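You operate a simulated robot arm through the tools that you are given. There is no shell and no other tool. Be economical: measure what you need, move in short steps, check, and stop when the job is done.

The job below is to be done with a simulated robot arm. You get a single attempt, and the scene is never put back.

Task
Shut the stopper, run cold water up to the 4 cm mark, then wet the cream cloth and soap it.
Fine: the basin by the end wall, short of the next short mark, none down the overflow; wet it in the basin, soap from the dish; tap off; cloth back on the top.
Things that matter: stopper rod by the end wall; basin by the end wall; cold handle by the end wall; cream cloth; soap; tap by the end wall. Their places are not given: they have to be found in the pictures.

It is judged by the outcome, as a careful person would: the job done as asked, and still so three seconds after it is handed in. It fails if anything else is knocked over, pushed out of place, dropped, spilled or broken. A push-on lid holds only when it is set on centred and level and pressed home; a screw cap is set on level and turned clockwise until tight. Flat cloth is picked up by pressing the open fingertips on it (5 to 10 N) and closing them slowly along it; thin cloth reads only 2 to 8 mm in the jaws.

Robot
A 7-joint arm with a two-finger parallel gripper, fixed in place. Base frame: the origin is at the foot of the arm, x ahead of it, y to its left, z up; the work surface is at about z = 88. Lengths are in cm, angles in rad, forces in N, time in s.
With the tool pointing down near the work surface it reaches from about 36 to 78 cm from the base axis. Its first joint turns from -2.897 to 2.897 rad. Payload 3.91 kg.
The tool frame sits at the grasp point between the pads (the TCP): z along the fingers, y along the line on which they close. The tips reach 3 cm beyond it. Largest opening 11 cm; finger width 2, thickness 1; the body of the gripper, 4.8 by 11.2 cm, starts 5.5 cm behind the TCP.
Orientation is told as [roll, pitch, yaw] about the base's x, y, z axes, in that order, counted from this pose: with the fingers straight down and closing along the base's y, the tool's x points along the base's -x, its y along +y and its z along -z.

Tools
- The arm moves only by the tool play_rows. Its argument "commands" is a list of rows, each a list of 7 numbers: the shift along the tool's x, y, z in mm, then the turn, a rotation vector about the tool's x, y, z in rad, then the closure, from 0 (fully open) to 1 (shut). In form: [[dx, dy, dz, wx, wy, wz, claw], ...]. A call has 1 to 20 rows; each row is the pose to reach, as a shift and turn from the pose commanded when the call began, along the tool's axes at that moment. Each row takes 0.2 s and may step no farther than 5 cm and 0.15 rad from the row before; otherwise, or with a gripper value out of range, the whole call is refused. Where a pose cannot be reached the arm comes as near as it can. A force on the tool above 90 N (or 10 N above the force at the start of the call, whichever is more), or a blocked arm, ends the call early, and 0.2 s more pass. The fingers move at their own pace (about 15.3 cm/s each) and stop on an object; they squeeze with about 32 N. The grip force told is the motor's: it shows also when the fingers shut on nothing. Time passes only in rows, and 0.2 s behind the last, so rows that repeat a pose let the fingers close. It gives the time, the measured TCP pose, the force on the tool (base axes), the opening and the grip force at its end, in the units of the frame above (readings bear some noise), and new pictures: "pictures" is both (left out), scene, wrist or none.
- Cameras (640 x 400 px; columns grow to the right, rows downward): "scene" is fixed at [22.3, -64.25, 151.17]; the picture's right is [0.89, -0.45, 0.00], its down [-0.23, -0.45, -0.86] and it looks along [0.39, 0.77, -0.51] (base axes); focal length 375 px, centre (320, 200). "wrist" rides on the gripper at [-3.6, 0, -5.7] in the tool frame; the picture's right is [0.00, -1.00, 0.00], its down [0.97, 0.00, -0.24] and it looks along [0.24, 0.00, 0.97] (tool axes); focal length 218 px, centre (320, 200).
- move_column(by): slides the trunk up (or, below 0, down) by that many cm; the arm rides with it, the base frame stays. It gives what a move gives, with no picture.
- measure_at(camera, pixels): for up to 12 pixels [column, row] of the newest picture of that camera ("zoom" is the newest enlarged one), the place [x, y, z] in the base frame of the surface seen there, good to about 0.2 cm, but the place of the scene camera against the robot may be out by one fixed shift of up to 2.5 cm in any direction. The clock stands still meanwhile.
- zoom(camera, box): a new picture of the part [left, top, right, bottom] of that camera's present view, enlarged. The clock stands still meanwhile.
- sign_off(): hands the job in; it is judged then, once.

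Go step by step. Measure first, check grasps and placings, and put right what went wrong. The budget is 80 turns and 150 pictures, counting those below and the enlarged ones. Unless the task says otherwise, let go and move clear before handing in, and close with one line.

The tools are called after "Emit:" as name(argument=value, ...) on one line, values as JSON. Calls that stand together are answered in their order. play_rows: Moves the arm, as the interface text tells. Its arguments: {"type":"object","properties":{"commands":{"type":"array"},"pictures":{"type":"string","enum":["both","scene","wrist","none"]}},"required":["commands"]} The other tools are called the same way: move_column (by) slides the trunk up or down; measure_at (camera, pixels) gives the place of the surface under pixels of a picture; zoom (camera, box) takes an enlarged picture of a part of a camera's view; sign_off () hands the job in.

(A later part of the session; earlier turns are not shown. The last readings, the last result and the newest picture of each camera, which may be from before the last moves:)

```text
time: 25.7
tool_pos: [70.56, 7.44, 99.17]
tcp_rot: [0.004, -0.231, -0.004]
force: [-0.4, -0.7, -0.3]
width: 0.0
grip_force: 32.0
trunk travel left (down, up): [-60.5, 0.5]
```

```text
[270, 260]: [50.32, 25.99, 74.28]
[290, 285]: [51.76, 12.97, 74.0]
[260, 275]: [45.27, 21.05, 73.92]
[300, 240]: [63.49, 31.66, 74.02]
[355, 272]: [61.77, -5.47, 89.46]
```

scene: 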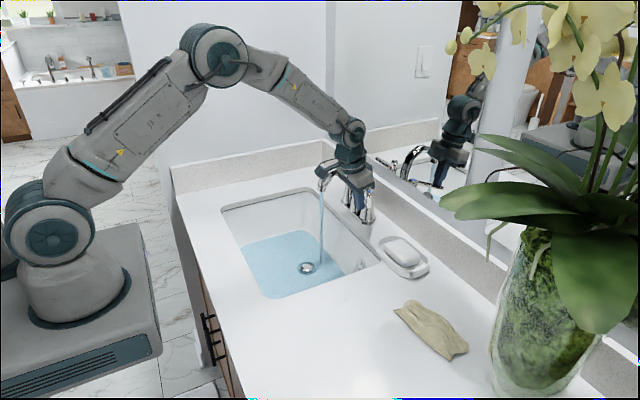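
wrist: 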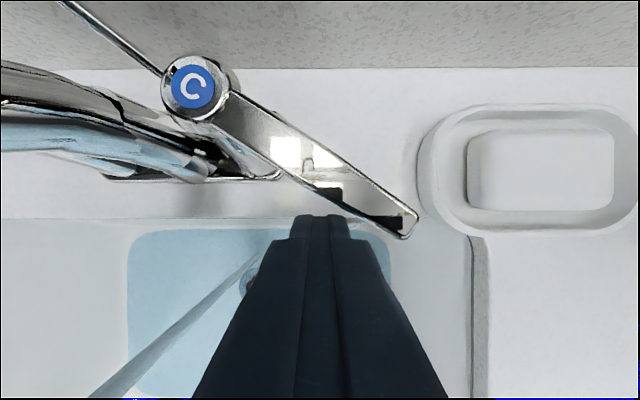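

The change is still tiny. I'll run 4 s more and compare the water's edge in both views.

Emit:
play_rows(commands=[[0, 0, 0, 0, 0, 0, 1], [0, 0, 0, 0, 0, 0, 1], [0, 0, 0, 0, 0, 0, 1], [0, 0, 0, 0, 0, 0, 1], [0, 0, 0, 0, 0, 0, 1], [0, 0, 0, 0, 0, 0, 1], [0, 0, 0, 0, 0, 0, 1], [0, 0, 0, 0, 0, 0, 1], [0, 0, 0, 0, 0, 0, 1], [0, 0, 0, 0, 0, 0, 1], [0, 0, 0, 0, 0, 0, 1], [0, 0, 0, 0, 0, 0, 1], [0, 0, 0, 0, 0, 0, 1], [0, 0, 0, 0, 0, 0, 1], [0, 0, 0, 0, 0, 0, 1], [0, 0, 0, 0, 0, 0, 1], [0, 0, 0, 0, 0, 0, 1], [0, 0, 0, 0, 0, 0, 1], [0, 0, 0, 0, 0, 0, 1], [0, 0, 0, 0, 0, 0, 1]])

Emit:
zoom(camera="scene", box=[210, 180, 400, 300])

Emit:
measure_at(camera="scene", pixels=[[270, 260], [290, 285], [260, 275], [300, 240], [345, 275]])

```text
time: 29.9
tool_pos: [70.53, 7.42, 99.27]
tcp_rot: [0.003, -0.231, -0.006]
force: [0.4, 0.4, 0.4]
width: 0.01
grip_force: 32.0
trunk travel left (down, up): [-60.5, 0.5]
```

scene: 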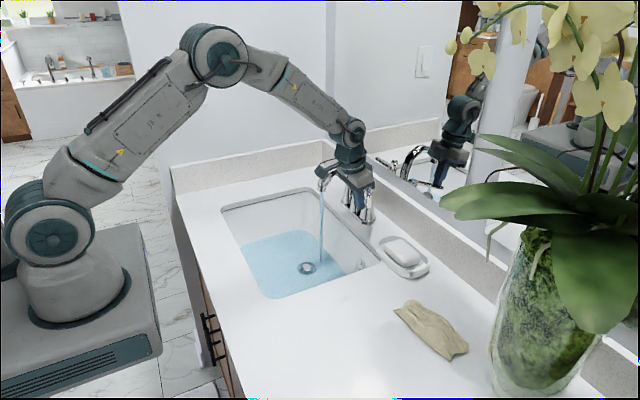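
wrist: 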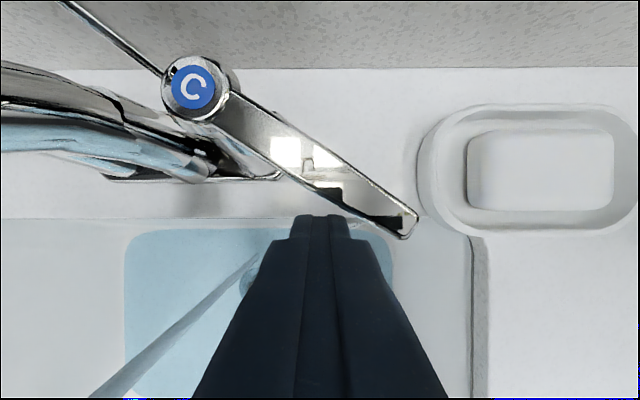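

```text
3.33 times, centred on (305, 240) of scene
```

zoom: 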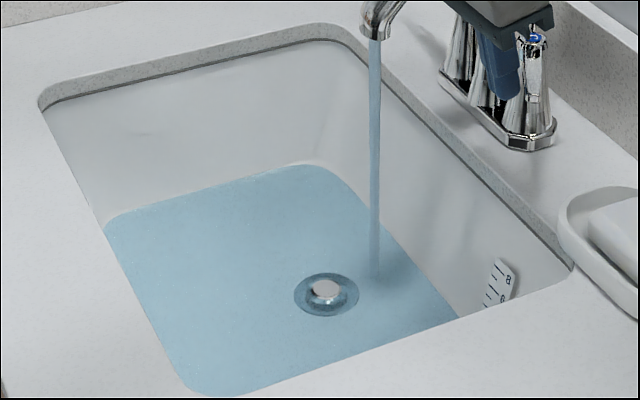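

```text
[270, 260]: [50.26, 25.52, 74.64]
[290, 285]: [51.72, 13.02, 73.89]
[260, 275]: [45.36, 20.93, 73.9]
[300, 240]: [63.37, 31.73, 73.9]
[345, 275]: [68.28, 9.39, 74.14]
```

About 0.45 cm in 8 s at this opening, so it would take a minute or so. I'll hop behind the lever, push it to about 50° for more flow, and come back to the front side ready to close.

Emit:
play_rows(commands=[[-8.7, 0, -37, 0, 0, 0, 1], [-28.2, -15, -32.4, 0, 0, 0, 1], [-46.6, -30, -28.1, 0, 0, 0, 1], [-46.6, -30, -28.1, 0, 0, 0, 1], [-42.3, -30, -9.6, 0, 0, 0, 1], [-37.9, -30, 8.9, 0, 0, 0, 1], [-37.9, -30, 8.9, 0, 0, 0, 1], [-24.3, -26, 5.7, 0, 0, 0, 1], [-12.6, -17, 3, 0, 0, 0, 1], [-12.6, -17, 3, 0, 0, 0, 1], [-21.3, -17, -34, 0, 0, 0, 1], [-8, -3, -37, 0, 0, 0, 1], [8, 12, -41, 0, 0, 0, 1], [12, 12, -22, 0, 0, 0, 1], [16.5, 12, -3.9, 0, 0, 0, 1], [16.5, 12, -3.9, 0, 0, 0, 1]])

```text
time: 33.3
tool_pos: [68.38, 8.6, 99.24]
tcp_rot: [0.004, -0.23, -0.006]
force: [0.5, -0.1, 0.4]
width: 0.0
grip_force: 32.4
trunk travel left (down, up): [-60.5, 0.5]
```

scene: 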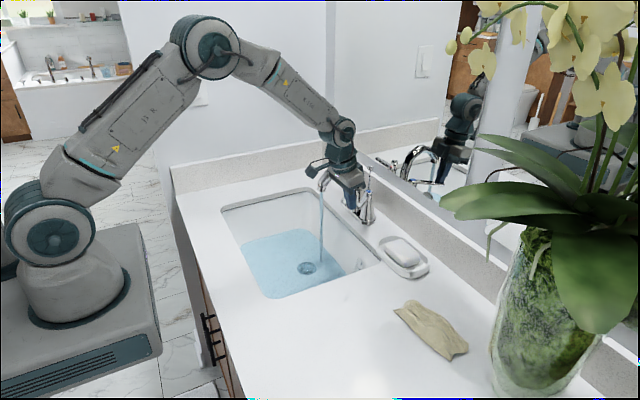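
wrist: 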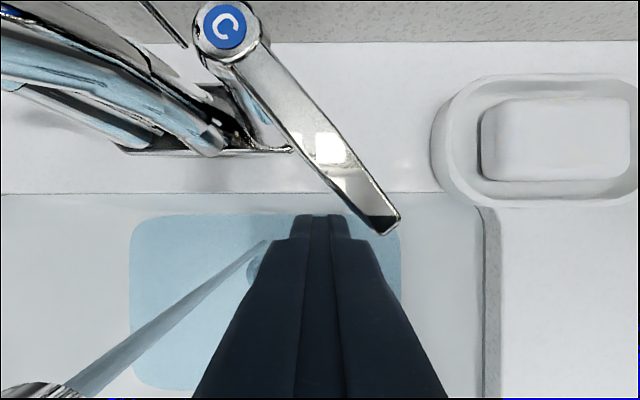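

The lever is at about 50° with more flow. Running 4 s more, then I'll read the level off the basin wall at the waterline.

Emit:
play_rows(commands=[[0, 0, 0, 0, 0, 0, 1], [0, 0, 0, 0, 0, 0, 1], [0, 0, 0, 0, 0, 0, 1], [0, 0, 0, 0, 0, 0, 1], [0, 0, 0, 0, 0, 0, 1], [0, 0, 0, 0, 0, 0, 1], [0, 0, 0, 0, 0, 0, 1], [0, 0, 0, 0, 0, 0, 1], [0, 0, 0, 0, 0, 0, 1], [0, 0, 0, 0, 0, 0, 1], [0, 0, 0, 0, 0, 0, 1], [0, 0, 0, 0, 0, 0, 1], [0, 0, 0, 0, 0, 0, 1], [0, 0, 0, 0, 0, 0, 1], [0, 0, 0, 0, 0, 0, 1], [0, 0, 0, 0, 0, 0, 1], [0, 0, 0, 0, 0, 0, 1], [0, 0, 0, 0, 0, 0, 1], [0, 0, 0, 0, 0, 0, 1], [0, 0, 0, 0, 0, 0, 1]], pictures="scene")

Emit:
zoom(camera="scene", box=[230, 210, 360, 290])

```text
time: 37.5
tool_pos: [68.44, 8.66, 99.27]
tcp_rot: [0.002, -0.231, -0.004]
force: [0.1, -0.5, -0.2]
width: 0.0
grip_force: 32.3
trunk travel left (down, up): [-60.5, 0.5]
```

scene: 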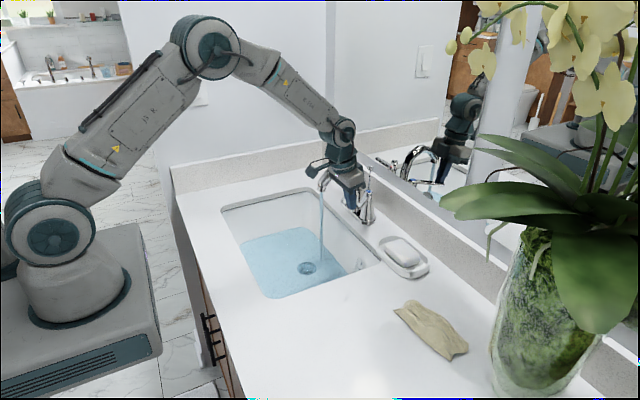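

```text
4.92 times, centred on (295, 250) of scene
```

zoom: 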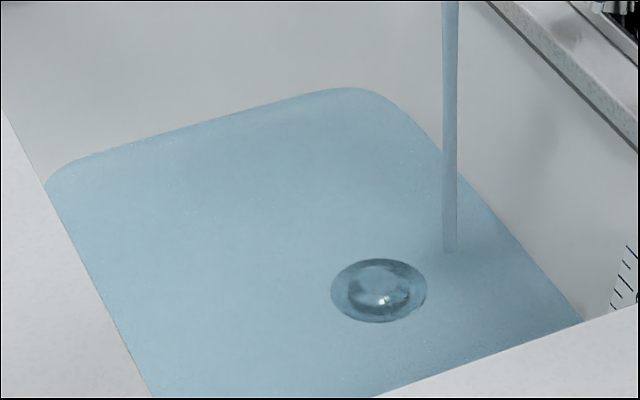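

Emit:
measure_at(camera="zoom", pixels=[[200, 118], [200, 122], [250, 103], [250, 108], [150, 133], [540, 258], [540, 264], [500, 212], [620, 299], [626, 283], [632, 265]])

```text
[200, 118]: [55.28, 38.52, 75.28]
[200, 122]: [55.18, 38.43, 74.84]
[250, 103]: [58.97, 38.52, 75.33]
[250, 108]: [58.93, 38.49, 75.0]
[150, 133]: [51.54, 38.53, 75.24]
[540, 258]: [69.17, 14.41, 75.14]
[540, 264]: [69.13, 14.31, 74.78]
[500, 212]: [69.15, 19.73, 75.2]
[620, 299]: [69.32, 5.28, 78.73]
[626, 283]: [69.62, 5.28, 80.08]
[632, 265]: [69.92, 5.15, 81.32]
```

The waterline is about 1.25 cm above the floor (scene z 75.2 against floor 73.95), rising roughly 0.1 cm/s. I need scene z ≈ 78.0. Running 8 s more.

Emit:
play_rows(commands=[[0, 0, 0, 0, 0, 0, 1], [0, 0, 0, 0, 0, 0, 1], [0, 0, 0, 0, 0, 0, 1], [0, 0, 0, 0, 0, 0, 1], [0, 0, 0, 0, 0, 0, 1], [0, 0, 0, 0, 0, 0, 1], [0, 0, 0, 0, 0, 0, 1], [0, 0, 0, 0, 0, 0, 1], [0, 0, 0, 0, 0, 0, 1], [0, 0, 0, 0, 0, 0, 1], [0, 0, 0, 0, 0, 0, 1], [0, 0, 0, 0, 0, 0, 1], [0, 0, 0, 0, 0, 0, 1], [0, 0, 0, 0, 0, 0, 1], [0, 0, 0, 0, 0, 0, 1], [0, 0, 0, 0, 0, 0, 1], [0, 0, 0, 0, 0, 0, 1], [0, 0, 0, 0, 0, 0, 1], [0, 0, 0, 0, 0, 0, 1], [0, 0, 0, 0, 0, 0, 1]], pictures="none")

Emit:
play_rows(commands=[[0, 0, 0, 0, 0, 0, 1], [0, 0, 0, 0, 0, 0, 1], [0, 0, 0, 0, 0, 0, 1], [0, 0, 0, 0, 0, 0, 1], [0, 0, 0, 0, 0, 0, 1], [0, 0, 0, 0, 0, 0, 1], [0, 0, 0, 0, 0, 0, 1], [0, 0, 0, 0, 0, 0, 1], [0, 0, 0, 0, 0, 0, 1], [0, 0, 0, 0, 0, 0, 1], [0, 0, 0, 0, 0, 0, 1], [0, 0, 0, 0, 0, 0, 1], [0, 0, 0, 0, 0, 0, 1], [0, 0, 0, 0, 0, 0, 1], [0, 0, 0, 0, 0, 0, 1], [0, 0, 0, 0, 0, 0, 1], [0, 0, 0, 0, 0, 0, 1], [0, 0, 0, 0, 0, 0, 1], [0, 0, 0, 0, 0, 0, 1], [0, 0, 0, 0, 0, 0, 1]], pictures="none")

Emit:
zoom(camera="scene", box=[230, 210, 360, 290])

```text
time: 41.7
tool_pos: [68.46, 8.49, 99.19]
tcp_rot: [0.004, -0.23, -0.004]
force: [-0.3, 0.0, -0.7]
width: 0.01
grip_force: 31.8
trunk travel left (down, up): [-60.5, 0.5]
```

```text
time: 45.9
tool_pos: [68.42, 8.62, 99.19]
tcp_rot: [0.004, -0.23, -0.003]
force: [0.1, 0.9, -0.6]
width: 0.0
grip_force: 32.0
trunk travel left (down, up): [-60.5, 0.5]
```

```text
4.92 times, centred on (295, 250) of scene
```

zoom: 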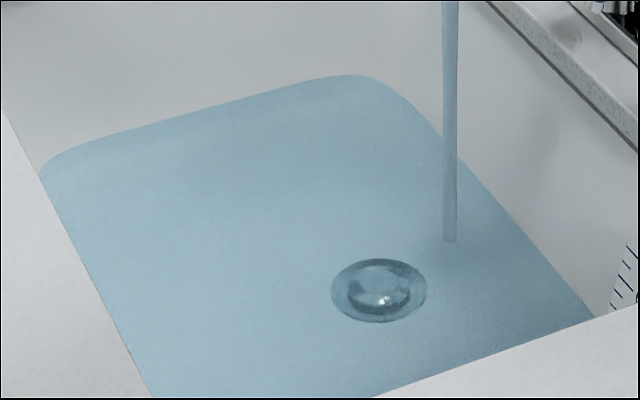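

Emit:
measure_at(camera="zoom", pixels=[[200, 104], [250, 90], [250, 93], [540, 245], [540, 251], [500, 203]])

```text
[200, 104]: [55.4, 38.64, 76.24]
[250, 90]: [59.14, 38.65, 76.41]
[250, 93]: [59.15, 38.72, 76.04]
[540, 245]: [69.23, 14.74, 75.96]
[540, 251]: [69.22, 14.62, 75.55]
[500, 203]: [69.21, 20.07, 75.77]
```

Level about 2.2 cm, rising 0.12 cm/s. About 11 s more brings it just under the mark, then I'll check again.

Emit:
play_rows(commands=[[0, 0, 0, 0, 0, 0, 1], [0, 0, 0, 0, 0, 0, 1], [0, 0, 0, 0, 0, 0, 1], [0, 0, 0, 0, 0, 0, 1], [0, 0, 0, 0, 0, 0, 1], [0, 0, 0, 0, 0, 0, 1], [0, 0, 0, 0, 0, 0, 1], [0, 0, 0, 0, 0, 0, 1], [0, 0, 0, 0, 0, 0, 1], [0, 0, 0, 0, 0, 0, 1], [0, 0, 0, 0, 0, 0, 1], [0, 0, 0, 0, 0, 0, 1], [0, 0, 0, 0, 0, 0, 1], [0, 0, 0, 0, 0, 0, 1], [0, 0, 0, 0, 0, 0, 1], [0, 0, 0, 0, 0, 0, 1], [0, 0, 0, 0, 0, 0, 1], [0, 0, 0, 0, 0, 0, 1], [0, 0, 0, 0, 0, 0, 1], [0, 0, 0, 0, 0, 0, 1]], pictures="none")

Emit:
play_rows(commands=[[0, 0, 0, 0, 0, 0, 1], [0, 0, 0, 0, 0, 0, 1], [0, 0, 0, 0, 0, 0, 1], [0, 0, 0, 0, 0, 0, 1], [0, 0, 0, 0, 0, 0, 1], [0, 0, 0, 0, 0, 0, 1], [0, 0, 0, 0, 0, 0, 1], [0, 0, 0, 0, 0, 0, 1], [0, 0, 0, 0, 0, 0, 1], [0, 0, 0, 0, 0, 0, 1], [0, 0, 0, 0, 0, 0, 1], [0, 0, 0, 0, 0, 0, 1], [0, 0, 0, 0, 0, 0, 1], [0, 0, 0, 0, 0, 0, 1], [0, 0, 0, 0, 0, 0, 1], [0, 0, 0, 0, 0, 0, 1], [0, 0, 0, 0, 0, 0, 1], [0, 0, 0, 0, 0, 0, 1], [0, 0, 0, 0, 0, 0, 1], [0, 0, 0, 0, 0, 0, 1]], pictures="none")

Emit:
play_rows(commands=[[0, 0, 0, 0, 0, 0, 1], [0, 0, 0, 0, 0, 0, 1], [0, 0, 0, 0, 0, 0, 1], [0, 0, 0, 0, 0, 0, 1], [0, 0, 0, 0, 0, 0, 1], [0, 0, 0, 0, 0, 0, 1], [0, 0, 0, 0, 0, 0, 1], [0, 0, 0, 0, 0, 0, 1], [0, 0, 0, 0, 0, 0, 1], [0, 0, 0, 0, 0, 0, 1], [0, 0, 0, 0, 0, 0, 1], [0, 0, 0, 0, 0, 0, 1]], pictures="both")

Emit:
zoom(camera="scene", box=[230, 210, 360, 290])

```text
time: 50.1
tool_pos: [68.44, 8.6, 99.19]
tcp_rot: [0.003, -0.23, -0.005]
force: [0.2, -0.1, 0.3]
width: 0.01
grip_force: 31.9
trunk travel left (down, up): [-60.5, 0.5]
```

```text
time: 54.3
tool_pos: [68.49, 8.49, 99.16]
tcp_rot: [0.003, -0.231, -0.003]
force: [0.2, -0.8, 0.1]
width: 0.0
grip_force: 32.4
trunk travel left (down, up): [-60.5, 0.5]
```

```text
time: 56.9
tool_pos: [68.38, 8.45, 99.18]
tcp_rot: [0.003, -0.231, -0.005]
force: [-0.1, 0.3, -0.5]
width: 0.0
grip_force: 32.0
trunk travel left (down, up): [-60.5, 0.5]
```

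scene: 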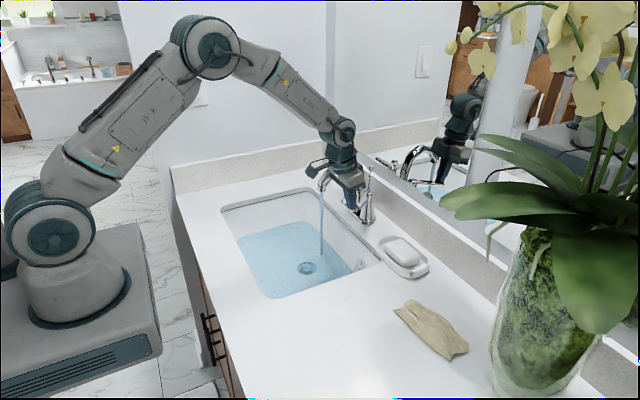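
wrist: 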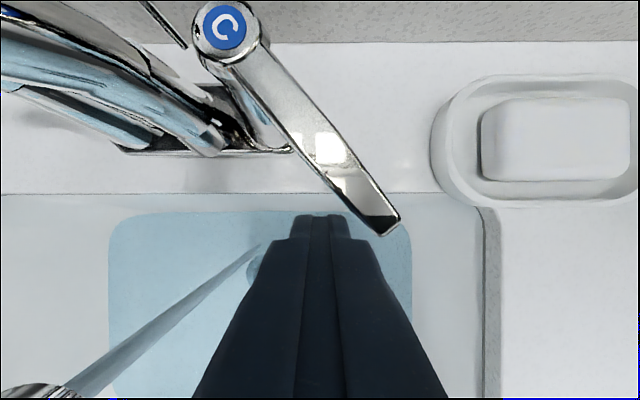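

```text
4.92 times, centred on (295, 250) of scene
```

zoom: 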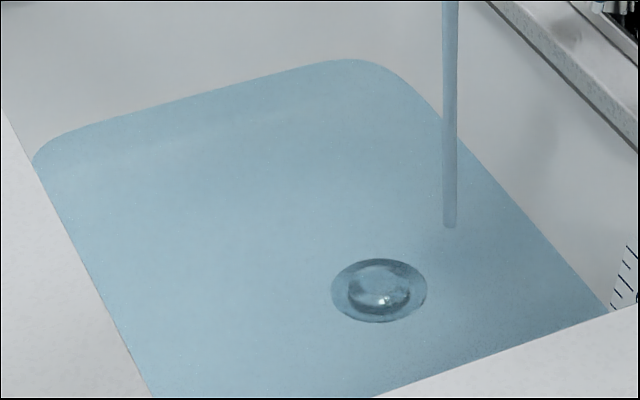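

Emit:
measure_at(camera="zoom", pixels=[[200, 89], [200, 93], [250, 76], [250, 80], [150, 104], [560, 248], [560, 254], [500, 184]])

Emit:
measure_at(camera="wrist", pixels=[[200, 209], [170, 210], [395, 222], [398, 217], [240, 209]])

```text
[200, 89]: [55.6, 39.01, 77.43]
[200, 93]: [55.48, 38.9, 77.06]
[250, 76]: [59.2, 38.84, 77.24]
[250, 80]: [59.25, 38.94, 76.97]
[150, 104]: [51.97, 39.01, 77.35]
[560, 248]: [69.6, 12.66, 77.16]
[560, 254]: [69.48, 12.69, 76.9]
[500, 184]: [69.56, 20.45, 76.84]
```

```text
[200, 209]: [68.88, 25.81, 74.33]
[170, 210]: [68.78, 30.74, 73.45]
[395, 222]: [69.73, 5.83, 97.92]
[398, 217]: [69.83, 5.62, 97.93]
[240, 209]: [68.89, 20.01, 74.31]
```

Level about 3.2 cm, rate about 0.09 cm/s. Running about 8 s more, then checking before closing.

Emit:
play_rows(commands=[[0, 0, 0, 0, 0, 0, 1], [0, 0, 0, 0, 0, 0, 1], [0, 0, 0, 0, 0, 0, 1], [0, 0, 0, 0, 0, 0, 1], [0, 0, 0, 0, 0, 0, 1], [0, 0, 0, 0, 0, 0, 1], [0, 0, 0, 0, 0, 0, 1], [0, 0, 0, 0, 0, 0, 1], [0, 0, 0, 0, 0, 0, 1], [0, 0, 0, 0, 0, 0, 1], [0, 0, 0, 0, 0, 0, 1], [0, 0, 0, 0, 0, 0, 1], [0, 0, 0, 0, 0, 0, 1], [0, 0, 0, 0, 0, 0, 1], [0, 0, 0, 0, 0, 0, 1], [0, 0, 0, 0, 0, 0, 1], [0, 0, 0, 0, 0, 0, 1], [0, 0, 0, 0, 0, 0, 1], [0, 0, 0, 0, 0, 0, 1], [0, 0, 0, 0, 0, 0, 1]], pictures="none")

Emit:
play_rows(commands=[[0, 0, 0, 0, 0, 0, 1], [0, 0, 0, 0, 0, 0, 1], [0, 0, 0, 0, 0, 0, 1], [0, 0, 0, 0, 0, 0, 1], [0, 0, 0, 0, 0, 0, 1], [0, 0, 0, 0, 0, 0, 1], [0, 0, 0, 0, 0, 0, 1], [0, 0, 0, 0, 0, 0, 1], [0, 0, 0, 0, 0, 0, 1], [0, 0, 0, 0, 0, 0, 1], [0, 0, 0, 0, 0, 0, 1], [0, 0, 0, 0, 0, 0, 1], [0, 0, 0, 0, 0, 0, 1], [0, 0, 0, 0, 0, 0, 1]], pictures="none")

Emit:
zoom(camera="scene", box=[230, 210, 360, 290])

Emit:
measure_at(camera="zoom", pixels=[[200, 77], [200, 80], [200, 83], [200, 86], [250, 63], [250, 66], [250, 69], [250, 72], [560, 236], [560, 242]])

```text
time: 61.1
tool_pos: [68.42, 8.52, 99.2]
tcp_rot: [0.003, -0.23, -0.004]
force: [-0.4, 1.0, -0.6]
width: 0.01
grip_force: 31.8
trunk travel left (down, up): [-60.5, 0.5]
```

```text
time: 64.1
tool_pos: [68.52, 8.57, 99.19]
tcp_rot: [0.003, -0.23, -0.003]
force: [0.4, 0.4, -0.2]
width: 0.0
grip_force: 31.6
trunk travel left (down, up): [-60.5, 0.5]
```

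```text
4.92 times, centred on (295, 250) of scene
```

zoom: 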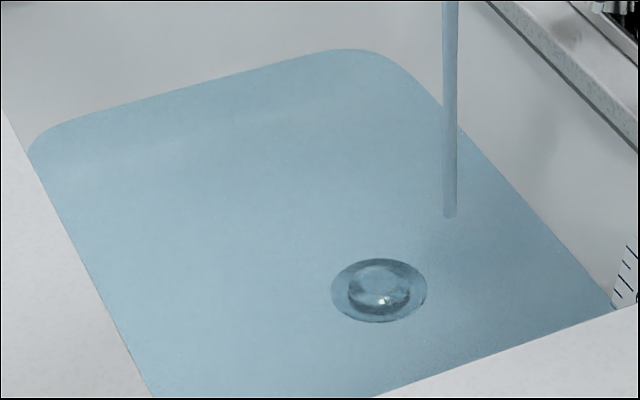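

```text
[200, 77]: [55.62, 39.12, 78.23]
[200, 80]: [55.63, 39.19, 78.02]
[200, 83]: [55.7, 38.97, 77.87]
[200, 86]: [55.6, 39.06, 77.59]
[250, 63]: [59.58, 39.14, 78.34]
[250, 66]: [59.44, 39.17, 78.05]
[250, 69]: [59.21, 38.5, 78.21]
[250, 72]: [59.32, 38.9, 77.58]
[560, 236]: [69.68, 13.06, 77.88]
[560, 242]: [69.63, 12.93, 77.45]
```

The waterline is at scene z ≈ 78, i.e. about 3.9–4.0 cm. Closing now by sweeping the lever back from the front.

Emit:
play_rows(commands=[[-10.7, -1.5, 2.5, 0, 0, 0, 1], [-17.5, -12, 4.1, 0, 0, 0, 1], [-30.2, -25.5, 7.1, 0, 0, 0, 1], [-43.8, -34.5, 10.3, 0, 0, 0, 1], [-52, -38, 12.2, 0, 0, 0, 1], [-60, -40, 14, 0, 0, 0, 1], [-60, -40, 14, 0, 0, 0, 1]])

```text
time: 65.7
tool_pos: [74.19, 4.61, 99.04]
tcp_rot: [0.002, -0.224, -0.005]
force: [-26.0, 3.3, -2.4]
width: 0.0
grip_force: 32.0
trunk travel left (down, up): [-60.5, 0.5]
```

scene: 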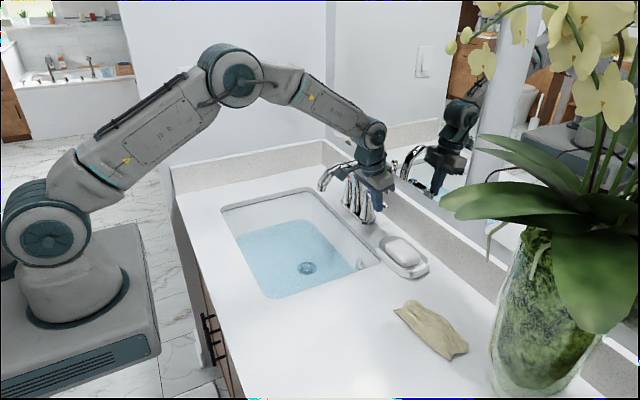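
wrist: 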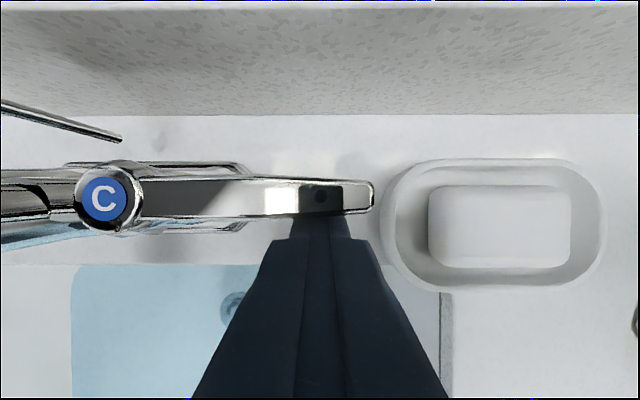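

Stream stopped, lever back at its stop. Backing away and up to look straight at the scale.

Emit:
play_rows(commands=[[14.6, 0, -3.3, 0, 0, 0, 1], [20.4, 0, -45.7, 0, 0, 0, 1], [41.8, 0, -86.4, 0, -0.05, 0, 1], [63.4, -5, -127, 0, -0.1, 0, 0.7], [98, -10, -156, 0, -0.15, 0, 0.4], [133, -15, -184, 0, -0.2, 0, 0], [169.5, -20, -203, 0, -0.2, 0, 0], [169.5, -20, -203, 0, -0.2, 0, 0]])

Emit:
zoom(camera="wrist", box=[260, 150, 380, 230])

```text
time: 67.5
tool_pos: [53.57, 2.48, 115.22]
tcp_rot: [0.003, -0.43, -0.008]
force: [-0.2, -0.4, 0.0]
width: 11.0
grip_force: 0.1
trunk travel left (down, up): [-60.5, 0.5]
```

scene: 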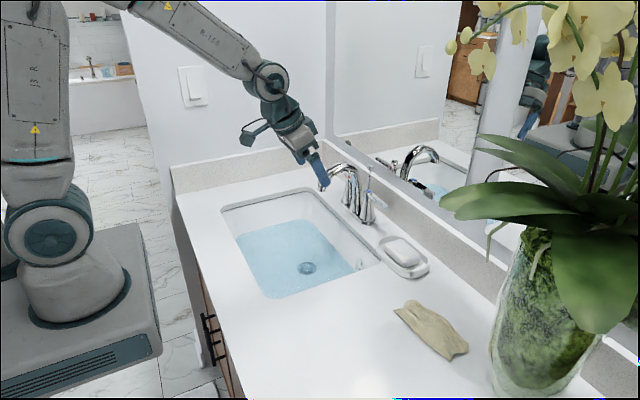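
wrist: 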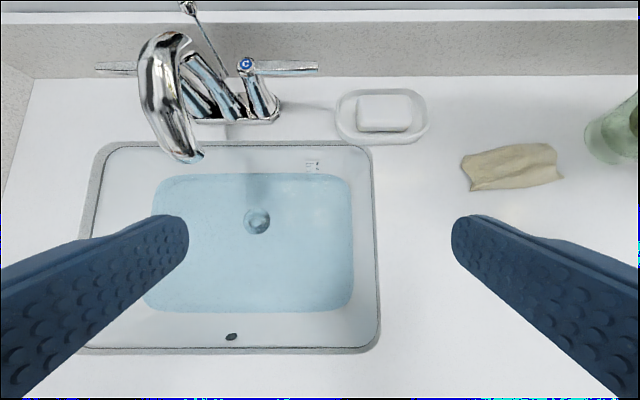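

```text
5.00 times, centred on (320, 190) of wrist
```

zoom: 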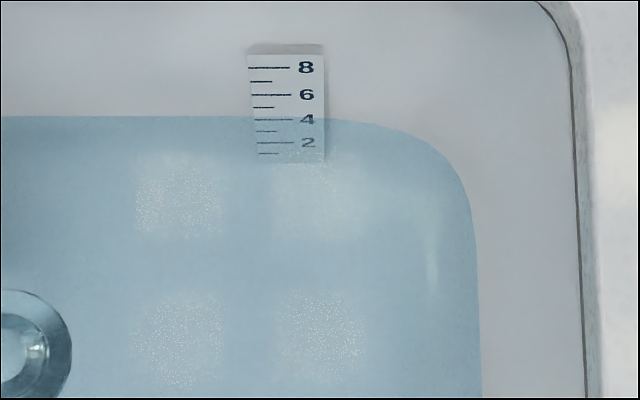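

The waterline is right at the 4 mark, just above it and well short of the 5. The tap is off. Now for the cloth.

Emit:
zoom(camera="wrist", box=[440, 130, 580, 215])

Emit:
measure_at(camera="wrist", pixels=[[470, 165], [490, 158], [490, 170], [490, 182], [510, 155], [510, 165], [510, 177], [530, 155], [530, 168], [530, 180], [550, 165], [555, 150]])

```text
4.57 times, centred on (510, 172) of wrist
```

zoom: 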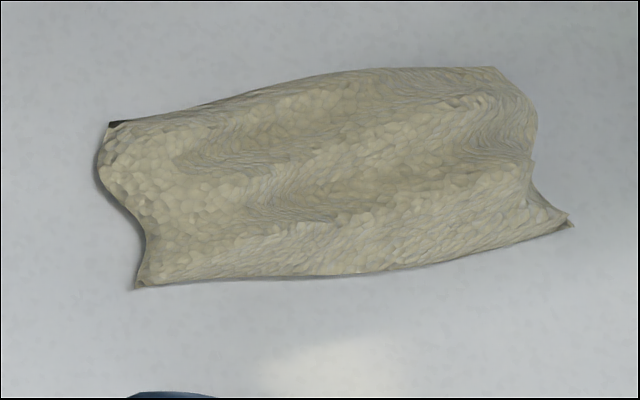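

```text
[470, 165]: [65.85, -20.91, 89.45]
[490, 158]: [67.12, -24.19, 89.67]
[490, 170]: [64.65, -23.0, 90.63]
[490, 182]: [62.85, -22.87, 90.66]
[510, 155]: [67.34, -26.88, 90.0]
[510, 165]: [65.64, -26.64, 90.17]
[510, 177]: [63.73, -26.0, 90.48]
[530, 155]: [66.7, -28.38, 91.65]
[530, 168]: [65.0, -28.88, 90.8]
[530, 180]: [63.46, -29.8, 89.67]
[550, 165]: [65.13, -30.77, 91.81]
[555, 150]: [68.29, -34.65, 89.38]
```

The cloth's ridges run along y over about x 62–68, y −21 to −34, with its top at z≈92. I'll move above its middle and level the tool.

Emit:
play_rows(commands=[[-10.5, -37, 12, 0, 0.054, 0, 0], [-21, -74, 24, 0, 0.108, 0, 0], [-31.5, -111, 36, 0, 0.162, 0, 0], [-42, -148, 48, 0, 0.216, 0, 0], [-52.5, -185, 60, 0, 0.27, 0, 0], [-63, -222, 72, 0, 0.324, 0, 0], [-73.5, -259, 84, 0, 0.378, 0, 0], [-84, -295, 95.7, 0, 0.43, 0, 0], [-84, -295, 95.7, 0, 0.43, 0, 0]], pictures="none")

Emit:
play_rows(commands=[[0, 0, 0, 0, 0, 0.145, 0], [0, 0, 0, 0, 0, 0.29, 0], [0, 0, 0, 0, 0, 0.435, 0], [0, 0, 0, 0, 0, 0.58, 0], [0, 0, 0, 0, 0, 0.725, 0], [0, 0, 0, 0, 0, 0.87, 0], [0, 0, 0, 0, 0, 1.015, 0], [0, 0, 0, 0, 0, 1.16, 0], [0, 0, 0, 0, 0, 1.305, 0], [0, 0, 0, 0, 0, 1.45, 0], [0, 0, 0, 0, 0, 1.571, 0], [0, 0, 0, 0, 0, 1.571, 0]])

```text
time: 69.5
tool_pos: [65.18, -27.0, 109.89]
tcp_rot: [0.003, -0.002, -0.004]
force: [-0.6, 0.4, -1.1]
width: 11.0
grip_force: 0.0
trunk travel left (down, up): [-60.5, 0.5]
```

```text
time: 72.1
tool_pos: [65.06, -26.94, 109.85]
tcp_rot: [0.0, 0.003, -1.575]
force: [0.1, -0.2, -0.4]
width: 11.0
grip_force: 0.1
trunk travel left (down, up): [-60.5, 0.5]
```

scene: 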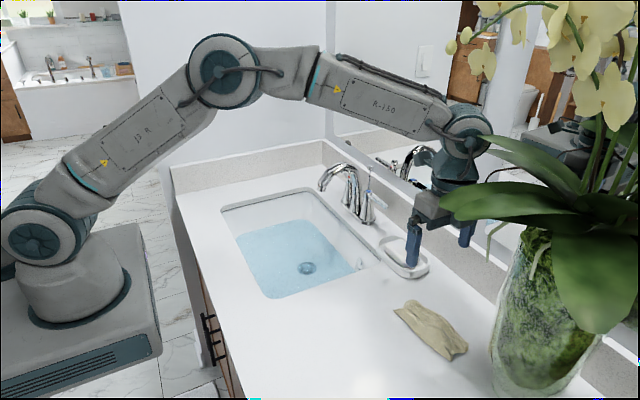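
wrist: 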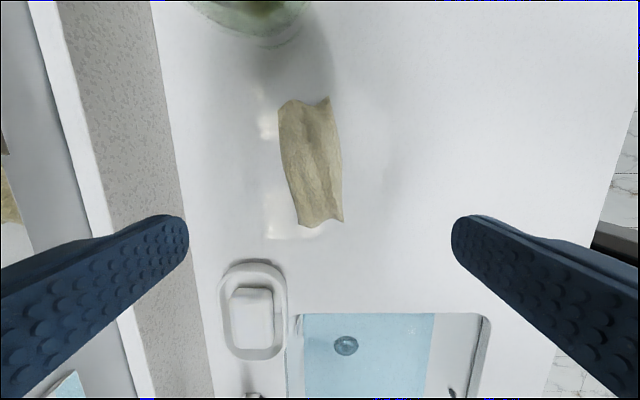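

The gripper is above the cloth with the fingers closing along x. I'll check the cloth outline and the nearby orchid leaves before descending.

Emit:
measure_at(camera="wrist", pixels=[[285, 110], [325, 105], [283, 150], [310, 150], [338, 160], [290, 180], [318, 180], [342, 190], [300, 215], [342, 218], [312, 130], [320, 222]])

Emit:
measure_at(camera="scene", pixels=[[450, 195], [500, 215], [540, 160], [575, 310], [500, 150], [500, 330], [490, 245]])

```text
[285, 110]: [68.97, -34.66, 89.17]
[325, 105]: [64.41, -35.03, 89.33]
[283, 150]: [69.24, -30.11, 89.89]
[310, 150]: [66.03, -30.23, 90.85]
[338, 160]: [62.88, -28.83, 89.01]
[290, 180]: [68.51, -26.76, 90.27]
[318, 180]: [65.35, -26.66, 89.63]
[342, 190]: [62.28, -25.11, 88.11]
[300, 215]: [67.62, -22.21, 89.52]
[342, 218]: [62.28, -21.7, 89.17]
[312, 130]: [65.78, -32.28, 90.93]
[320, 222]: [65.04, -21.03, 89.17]
```

```text
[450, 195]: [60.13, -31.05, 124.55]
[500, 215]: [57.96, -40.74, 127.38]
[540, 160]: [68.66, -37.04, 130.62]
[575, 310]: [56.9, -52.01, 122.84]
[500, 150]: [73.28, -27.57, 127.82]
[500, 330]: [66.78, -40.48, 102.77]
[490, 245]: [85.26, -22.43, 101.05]
```

The leaves hang at z≥122 beyond y −27, so I'll grasp nearer the basin end, at y≈−25. Descending with the open fingers straddling the cloth, tips just above the counter.

Emit:
play_rows(commands=[[20, 2, 40, 0, 0, 0, 0.1], [20, 2, 80, 0, 0, 0, 0.15], [20, 2, 120, 0, 0, 0, 0.2], [20, 2, 150, 0, 0, 0, 0.2], [20, 2, 170, 0, 0, 0, 0.2], [20, 2, 182, 0, 0, 0, 0.2], [20, 2, 186, 0, 0, 0, 0.2], [20, 2, 186, 0, 0, 0, 0.2]])

```text
time: 73.9
tool_pos: [65.39, -24.95, 91.36]
tcp_rot: [-0.001, 0.003, -1.573]
force: [0.8, -0.6, -0.3]
width: 8.83
grip_force: 0.1
trunk travel left (down, up): [-60.5, 0.5]
```

scene: 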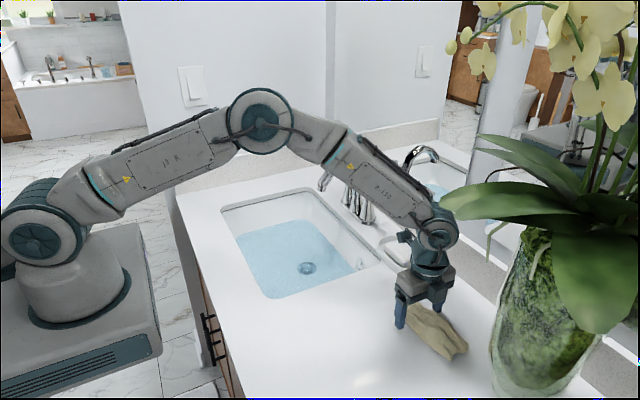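
wrist: 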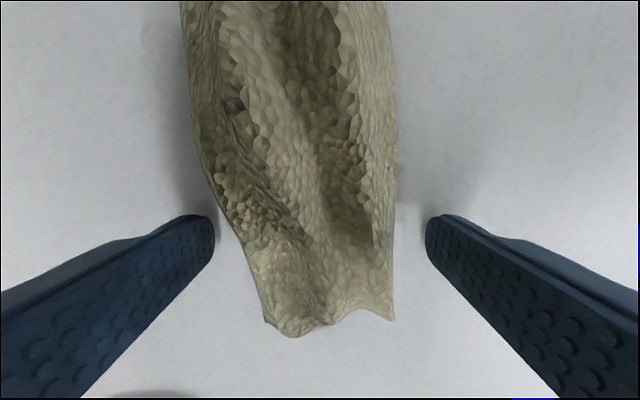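

The fingers straddle the cloth near its basin end. Lowering 3 mm and closing slowly.

Emit:
play_rows(commands=[[0, 0, 2, 0, 0, 0, 0.2], [0, 0, 3.5, 0, 0, 0, 0.25], [0, 0, 3.5, 0, 0, 0, 0.32], [0, 0, 3.5, 0, 0, 0, 0.39], [0, 0, 3.5, 0, 0, 0, 0.46], [0, 0, 3.5, 0, 0, 0, 0.53], [0, 0, 3.5, 0, 0, 0, 0.6], [0, 0, 3.5, 0, 0, 0, 0.67], [0, 0, 3.5, 0, 0, 0, 0.74], [0, 0, 3.5, 0, 0, 0, 0.81], [0, 0, 3.5, 0, 0, 0, 0.88], [0, 0, 3.5, 0, 0, 0, 0.95], [0, 0, 3.5, 0, 0, 0, 1], [0, 0, 3.5, 0, 0, 0, 1]])

```text
time: 76.9
tool_pos: [65.31, -25.1, 90.99]
tcp_rot: [0.002, 0.004, -1.576]
force: [-6.3, -2.5, 12.0]
width: 6.46
grip_force: 32.0
trunk travel left (down, up): [-60.5, 0.5]
```

scene: 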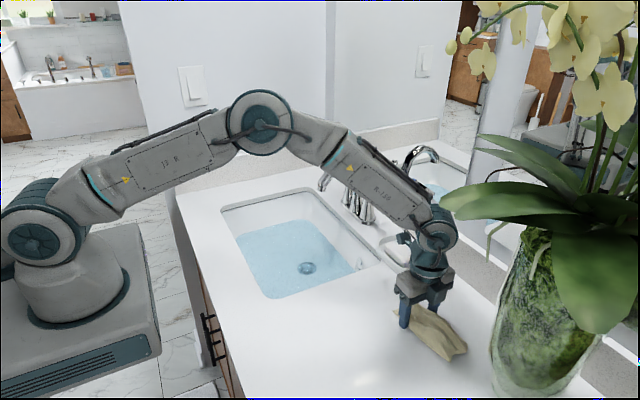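
wrist: 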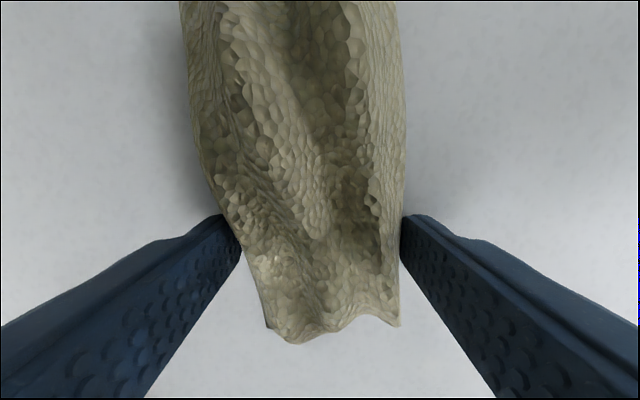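

The jaws stopped at 6.5 cm with full grip, so the folded cloth resists like a roll. I'll test with a small lift.

Emit:
play_rows(commands=[[0, 0, -4, 0, 0, 0, 1], [0, 0, -10, 0, 0, 0, 1], [0, 0, -18, 0, 0, 0, 1], [0, 0, -26, 0, 0, 0, 1], [0, 0, -34, 0, 0, 0, 1], [0, 0, -34, 0, 0, 0, 1]])

```text
time: 78.3
tool_pos: [65.46, -24.95, 94.27]
tcp_rot: [0.0, 0.004, -1.575]
force: [-0.5, -0.2, -0.9]
width: 6.4
grip_force: 31.6
trunk travel left (down, up): [-60.5, 0.5]
```

scene: 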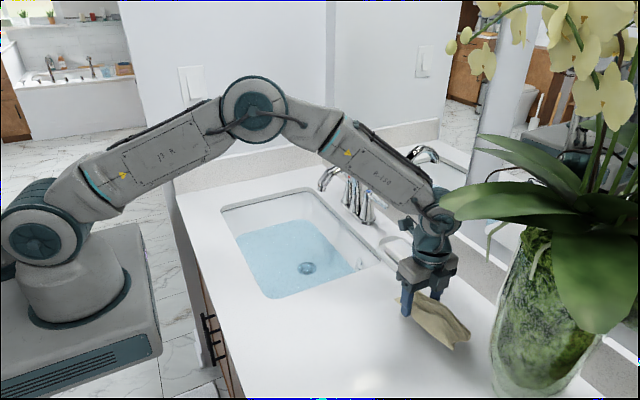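
wrist: 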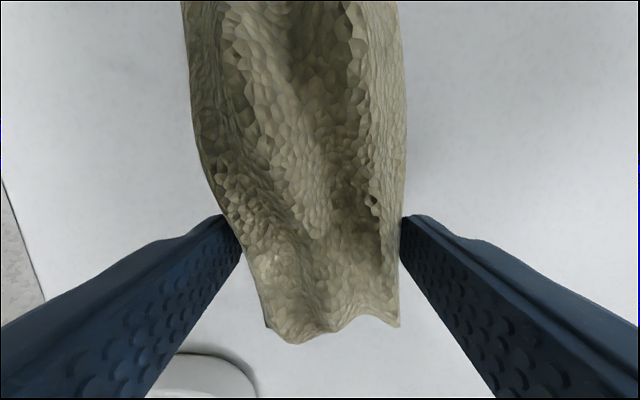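

The cloth lifted whole and level, gripped near one end. I'll carry it over the middle of the basin at x≈52, y≈14, clear of the spout.

Emit:
play_rows(commands=[[0, 0, -30, 0, 0, 0, 1], [0, 0, -60, 0, 0, 0, 1], [30, -10, -60, 0, 0, 0, 1], [60, -20, -60, 0, 0, 0, 1], [95, -33, -60, 0, 0, 0, 1], [130, -45, -60, 0, 0, 0, 1], [165, -57, -60, 0, 0, 0, 1], [200, -69, -60, 0, 0, 0, 1], [235, -81, -60, 0, 0, 0, 1], [270, -93, -60, 0, 0, 0, 1], [305, -105, -60, 0, 0, 0, 1], [335, -115, -60, 0, 0, 0, 1], [365, -126, -60, 0, 0, 0, 1], [390, -134, -60, 0, 0, 0, 1], [390, -134, -60, 0, 0, 0, 1]])

```text
time: 81.5
tool_pos: [52.12, 14.02, 100.61]
tcp_rot: [-0.001, 0.003, -1.575]
force: [0.3, -0.4, -0.9]
width: 6.37
grip_force: 31.7
trunk travel left (down, up): [-60.5, 0.5]
```

scene: 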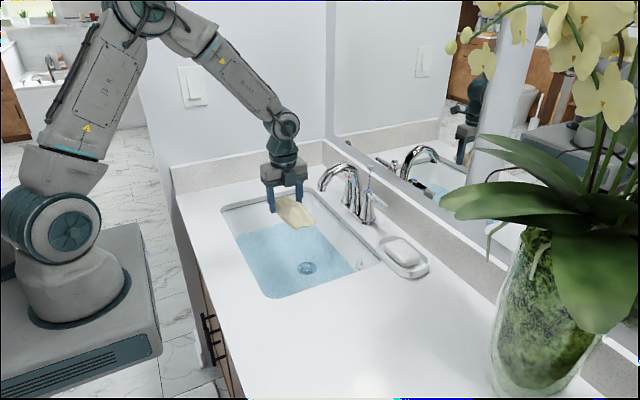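
wrist: 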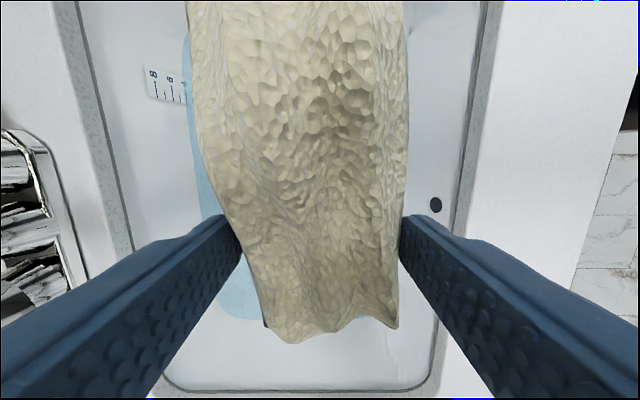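

The cloth is above the water and clear of the spout. Lowering it, slowly over the last part, until it's submerged (TCP z≈77).

Emit:
play_rows(commands=[[0, 0, 35, 0, 0, 0, 1], [0, 0, 70, 0, 0, 0, 1], [0, 0, 105, 0, 0, 0, 1], [0, 0, 135, 0, 0, 0, 1], [0, 0, 160, 0, 0, 0, 1], [0, 0, 180, 0, 0, 0, 1], [0, 0, 192, 0, 0, 0, 1], [0, 0, 202, 0, 0, 0, 1], [0, 0, 212, 0, 0, 0, 1], [0, 0, 222, 0, 0, 0, 1], [0, 0, 230, 0, 0, 0, 1], [0, 0, 236, 0, 0, 0, 1], [0, 0, 236, 0, 0, 0, 1], [0, 0, 236, 0, 0, 0, 1], [0, 0, 236, 0, 0, 0, 1], [0, 0, 236, 0, 0, 0, 1], [0, 0, 236, 0, 0, 0, 1]])

Emit:
zoom(camera="scene", box=[210, 180, 400, 300])

```text
time: 85.1
tool_pos: [51.91, 14.29, 76.67]
tcp_rot: [0.001, 0.004, -1.573]
force: [0.1, -0.5, -0.1]
width: 6.31
grip_force: 32.6
trunk travel left (down, up): [-60.5, 0.5]
```

scene: 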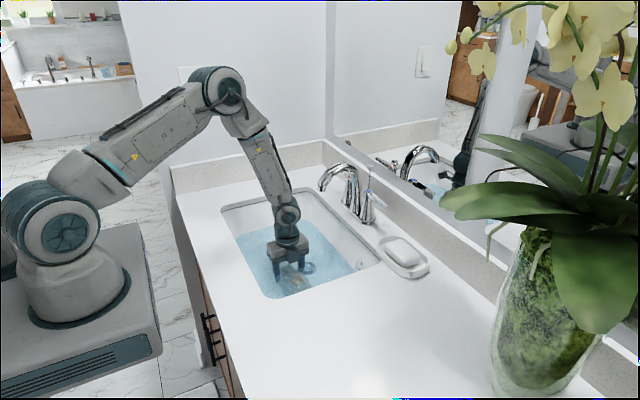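
wrist: 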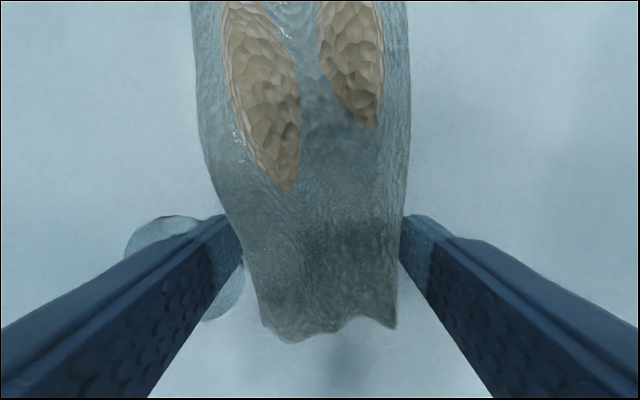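

```text
3.33 times, centred on (305, 240) of scene
```

zoom: 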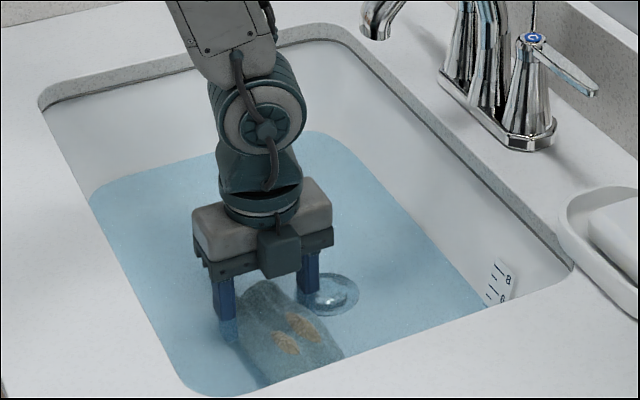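

The cloth is wetting, but two ridge tops still stand above the water. Lowering 9 mm more to just above the floor, with a slight swish.

Emit:
play_rows(commands=[[0, 0, 5, 0, 0, 0, 1], [0, 0, 9, 0, 0, 0, 1], [0, 0, 9, 0, 0, 0, 1], [6, 0, 9, 0, 0, 0, 1], [12, 0, 9, 0, 0, 0, 1], [6, 0, 9, 0, 0, 0, 1], [0, 0, 9, 0, 0, 0, 1], [-6, 0, 9, 0, 0, 0, 1], [-12, 0, 9, 0, 0, 0, 1], [-6, 0, 9, 0, 0, 0, 1], [0, 0, 9, 0, 0, 0, 1], [0, 0, 9, 0, 0, 0, 1], [0, 0, 9, 0, 0, 0, 1], [0, 0, 9, 0, 0, 0, 1]])

```text
time: 88.1
tool_pos: [52.14, 14.13, 75.95]
tcp_rot: [0.001, 0.004, -1.574]
force: [-0.1, 0.3, 0.4]
width: 6.27
grip_force: 31.8
trunk travel left (down, up): [-60.5, 0.5]
```

scene: 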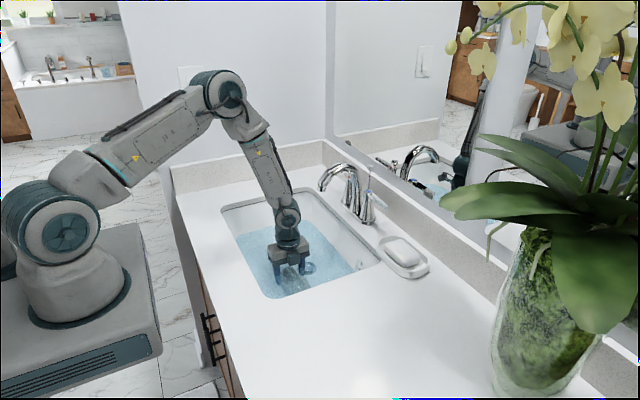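
wrist: 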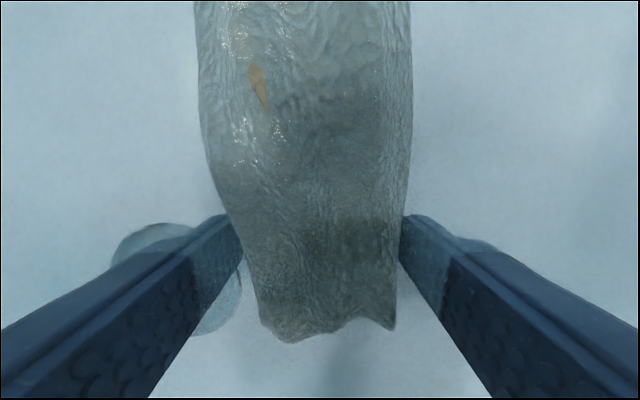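

Almost all of it is under now, so it's well wetted. Lifting slowly and letting it drip over the basin.

Emit:
play_rows(commands=[[0, 0, -8, 0, 0, 0, 1], [0, 0, -18, 0, 0, 0, 1], [0, 0, -30, 0, 0, 0, 1], [0, 0, -45, 0, 0, 0, 1], [0, 0, -60, 0, 0, 0, 1], [0, 0, -80, 0, 0, 0, 1], [0, 0, -80, 0, 0, 0, 1], [0, 0, -80, 0, 0, 0, 1], [0, 0, -80, 0, 0, 0, 1], [0, 0, -80, 0, 0, 0, 1], [0, 0, -80, 0, 0, 0, 1], [0, 0, -80, 0, 0, 0, 1], [0, 0, -80, 0, 0, 0, 1], [0, 0, -80, 0, 0, 0, 1], [0, 0, -80, 0, 0, 0, 1], [0, 0, -80, 0, 0, 0, 1], [0, 0, -80, 0, 0, 0, 1], [0, 0, -80, 0, 0, 0, 1], [0, 0, -80, 0, 0, 0, 1], [0, 0, -80, 0, 0, 0, 1]], pictures="scene")

Emit:
zoom(camera="scene", box=[210, 180, 400, 300])

```text
time: 92.3
tool_pos: [52.16, 14.12, 83.9]
tcp_rot: [0.001, 0.003, -1.575]
force: [-1.0, 0.6, -1.1]
width: 6.23
grip_force: 32.1
trunk travel left (down, up): [-60.5, 0.5]
```

scene: 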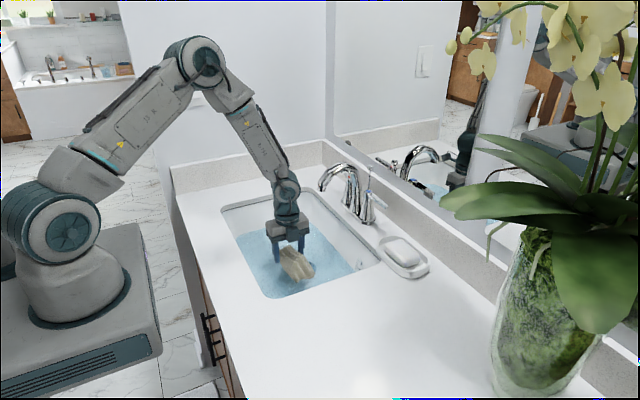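

```text
3.33 times, centred on (305, 240) of scene
```

zoom: 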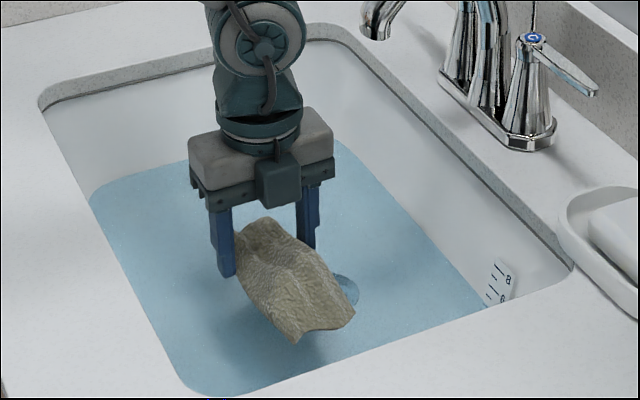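

The cloth is dark and wet and has stopped dripping. Raising it, then going around the spout side to above the soap.

Emit:
play_rows(commands=[[0, 0, -35, 0, 0, 0, 1], [0, 0, -70, 0, 0, 0, 1], [0, 0, -105, 0, 0, 0, 1], [0, 0, -140, 0, 0, 0, 1], [0, 0, -175, 0, 0, 0, 1], [0, 0, -200, 0, 0, 0, 1], [-35, 0, -200, 0, 0, 0, 1], [-70, 0, -200, 0, 0, 0, 1], [-105, 0, -200, 0, 0, 0, 1], [-140, 0, -200, 0, 0, 0, 1], [-170, 20, -200, 0, 0, 0, 1], [-186, 55, -200, 0, 0, 0, 1], [-186, 90, -200, 0, 0, 0, 1], [-186, 125, -200, 0, 0, 0, 1], [-186, 160, -200, 0, 0, 0, 1], [-186, 190, -200, 0, 0, 0, 1], [-186, 219, -200, 0, 0, 0, 1], [-186, 219, -200, 0, 0, 0, 1]])

Emit:
zoom(camera="scene", box=[330, 150, 480, 300])

```text
time: 96.1
tool_pos: [74.02, -4.5, 103.7]
tcp_rot: [-0.001, 0.003, -1.576]
force: [-0.4, 0.7, -0.7]
width: 6.2
grip_force: 31.5
trunk travel left (down, up): [-60.5, 0.5]
```

scene: 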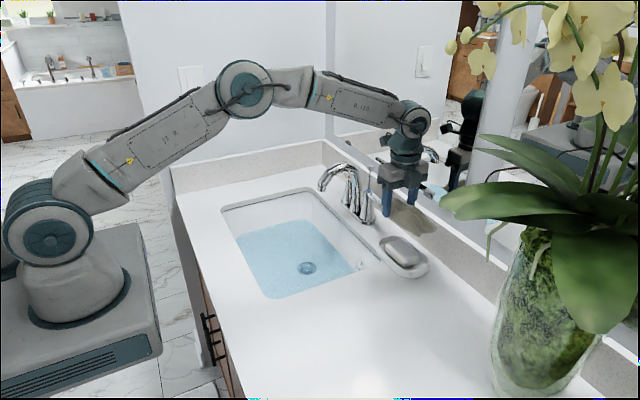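
wrist: 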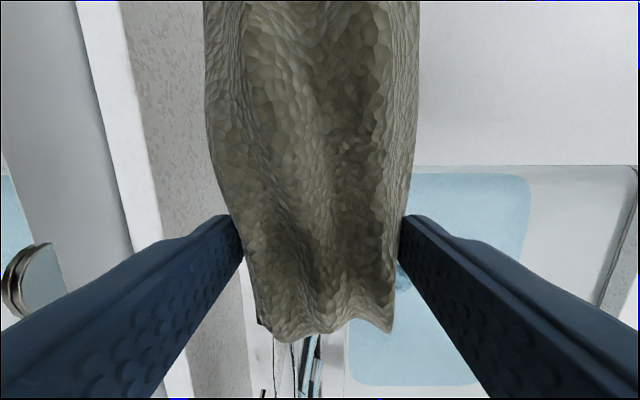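

```text
2.67 times, centred on (405, 225) of scene
```

zoom: 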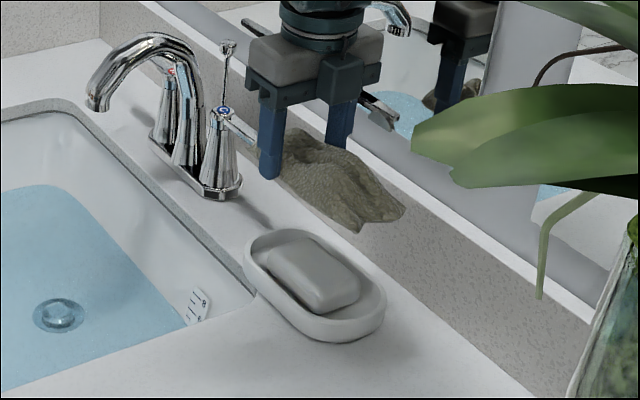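

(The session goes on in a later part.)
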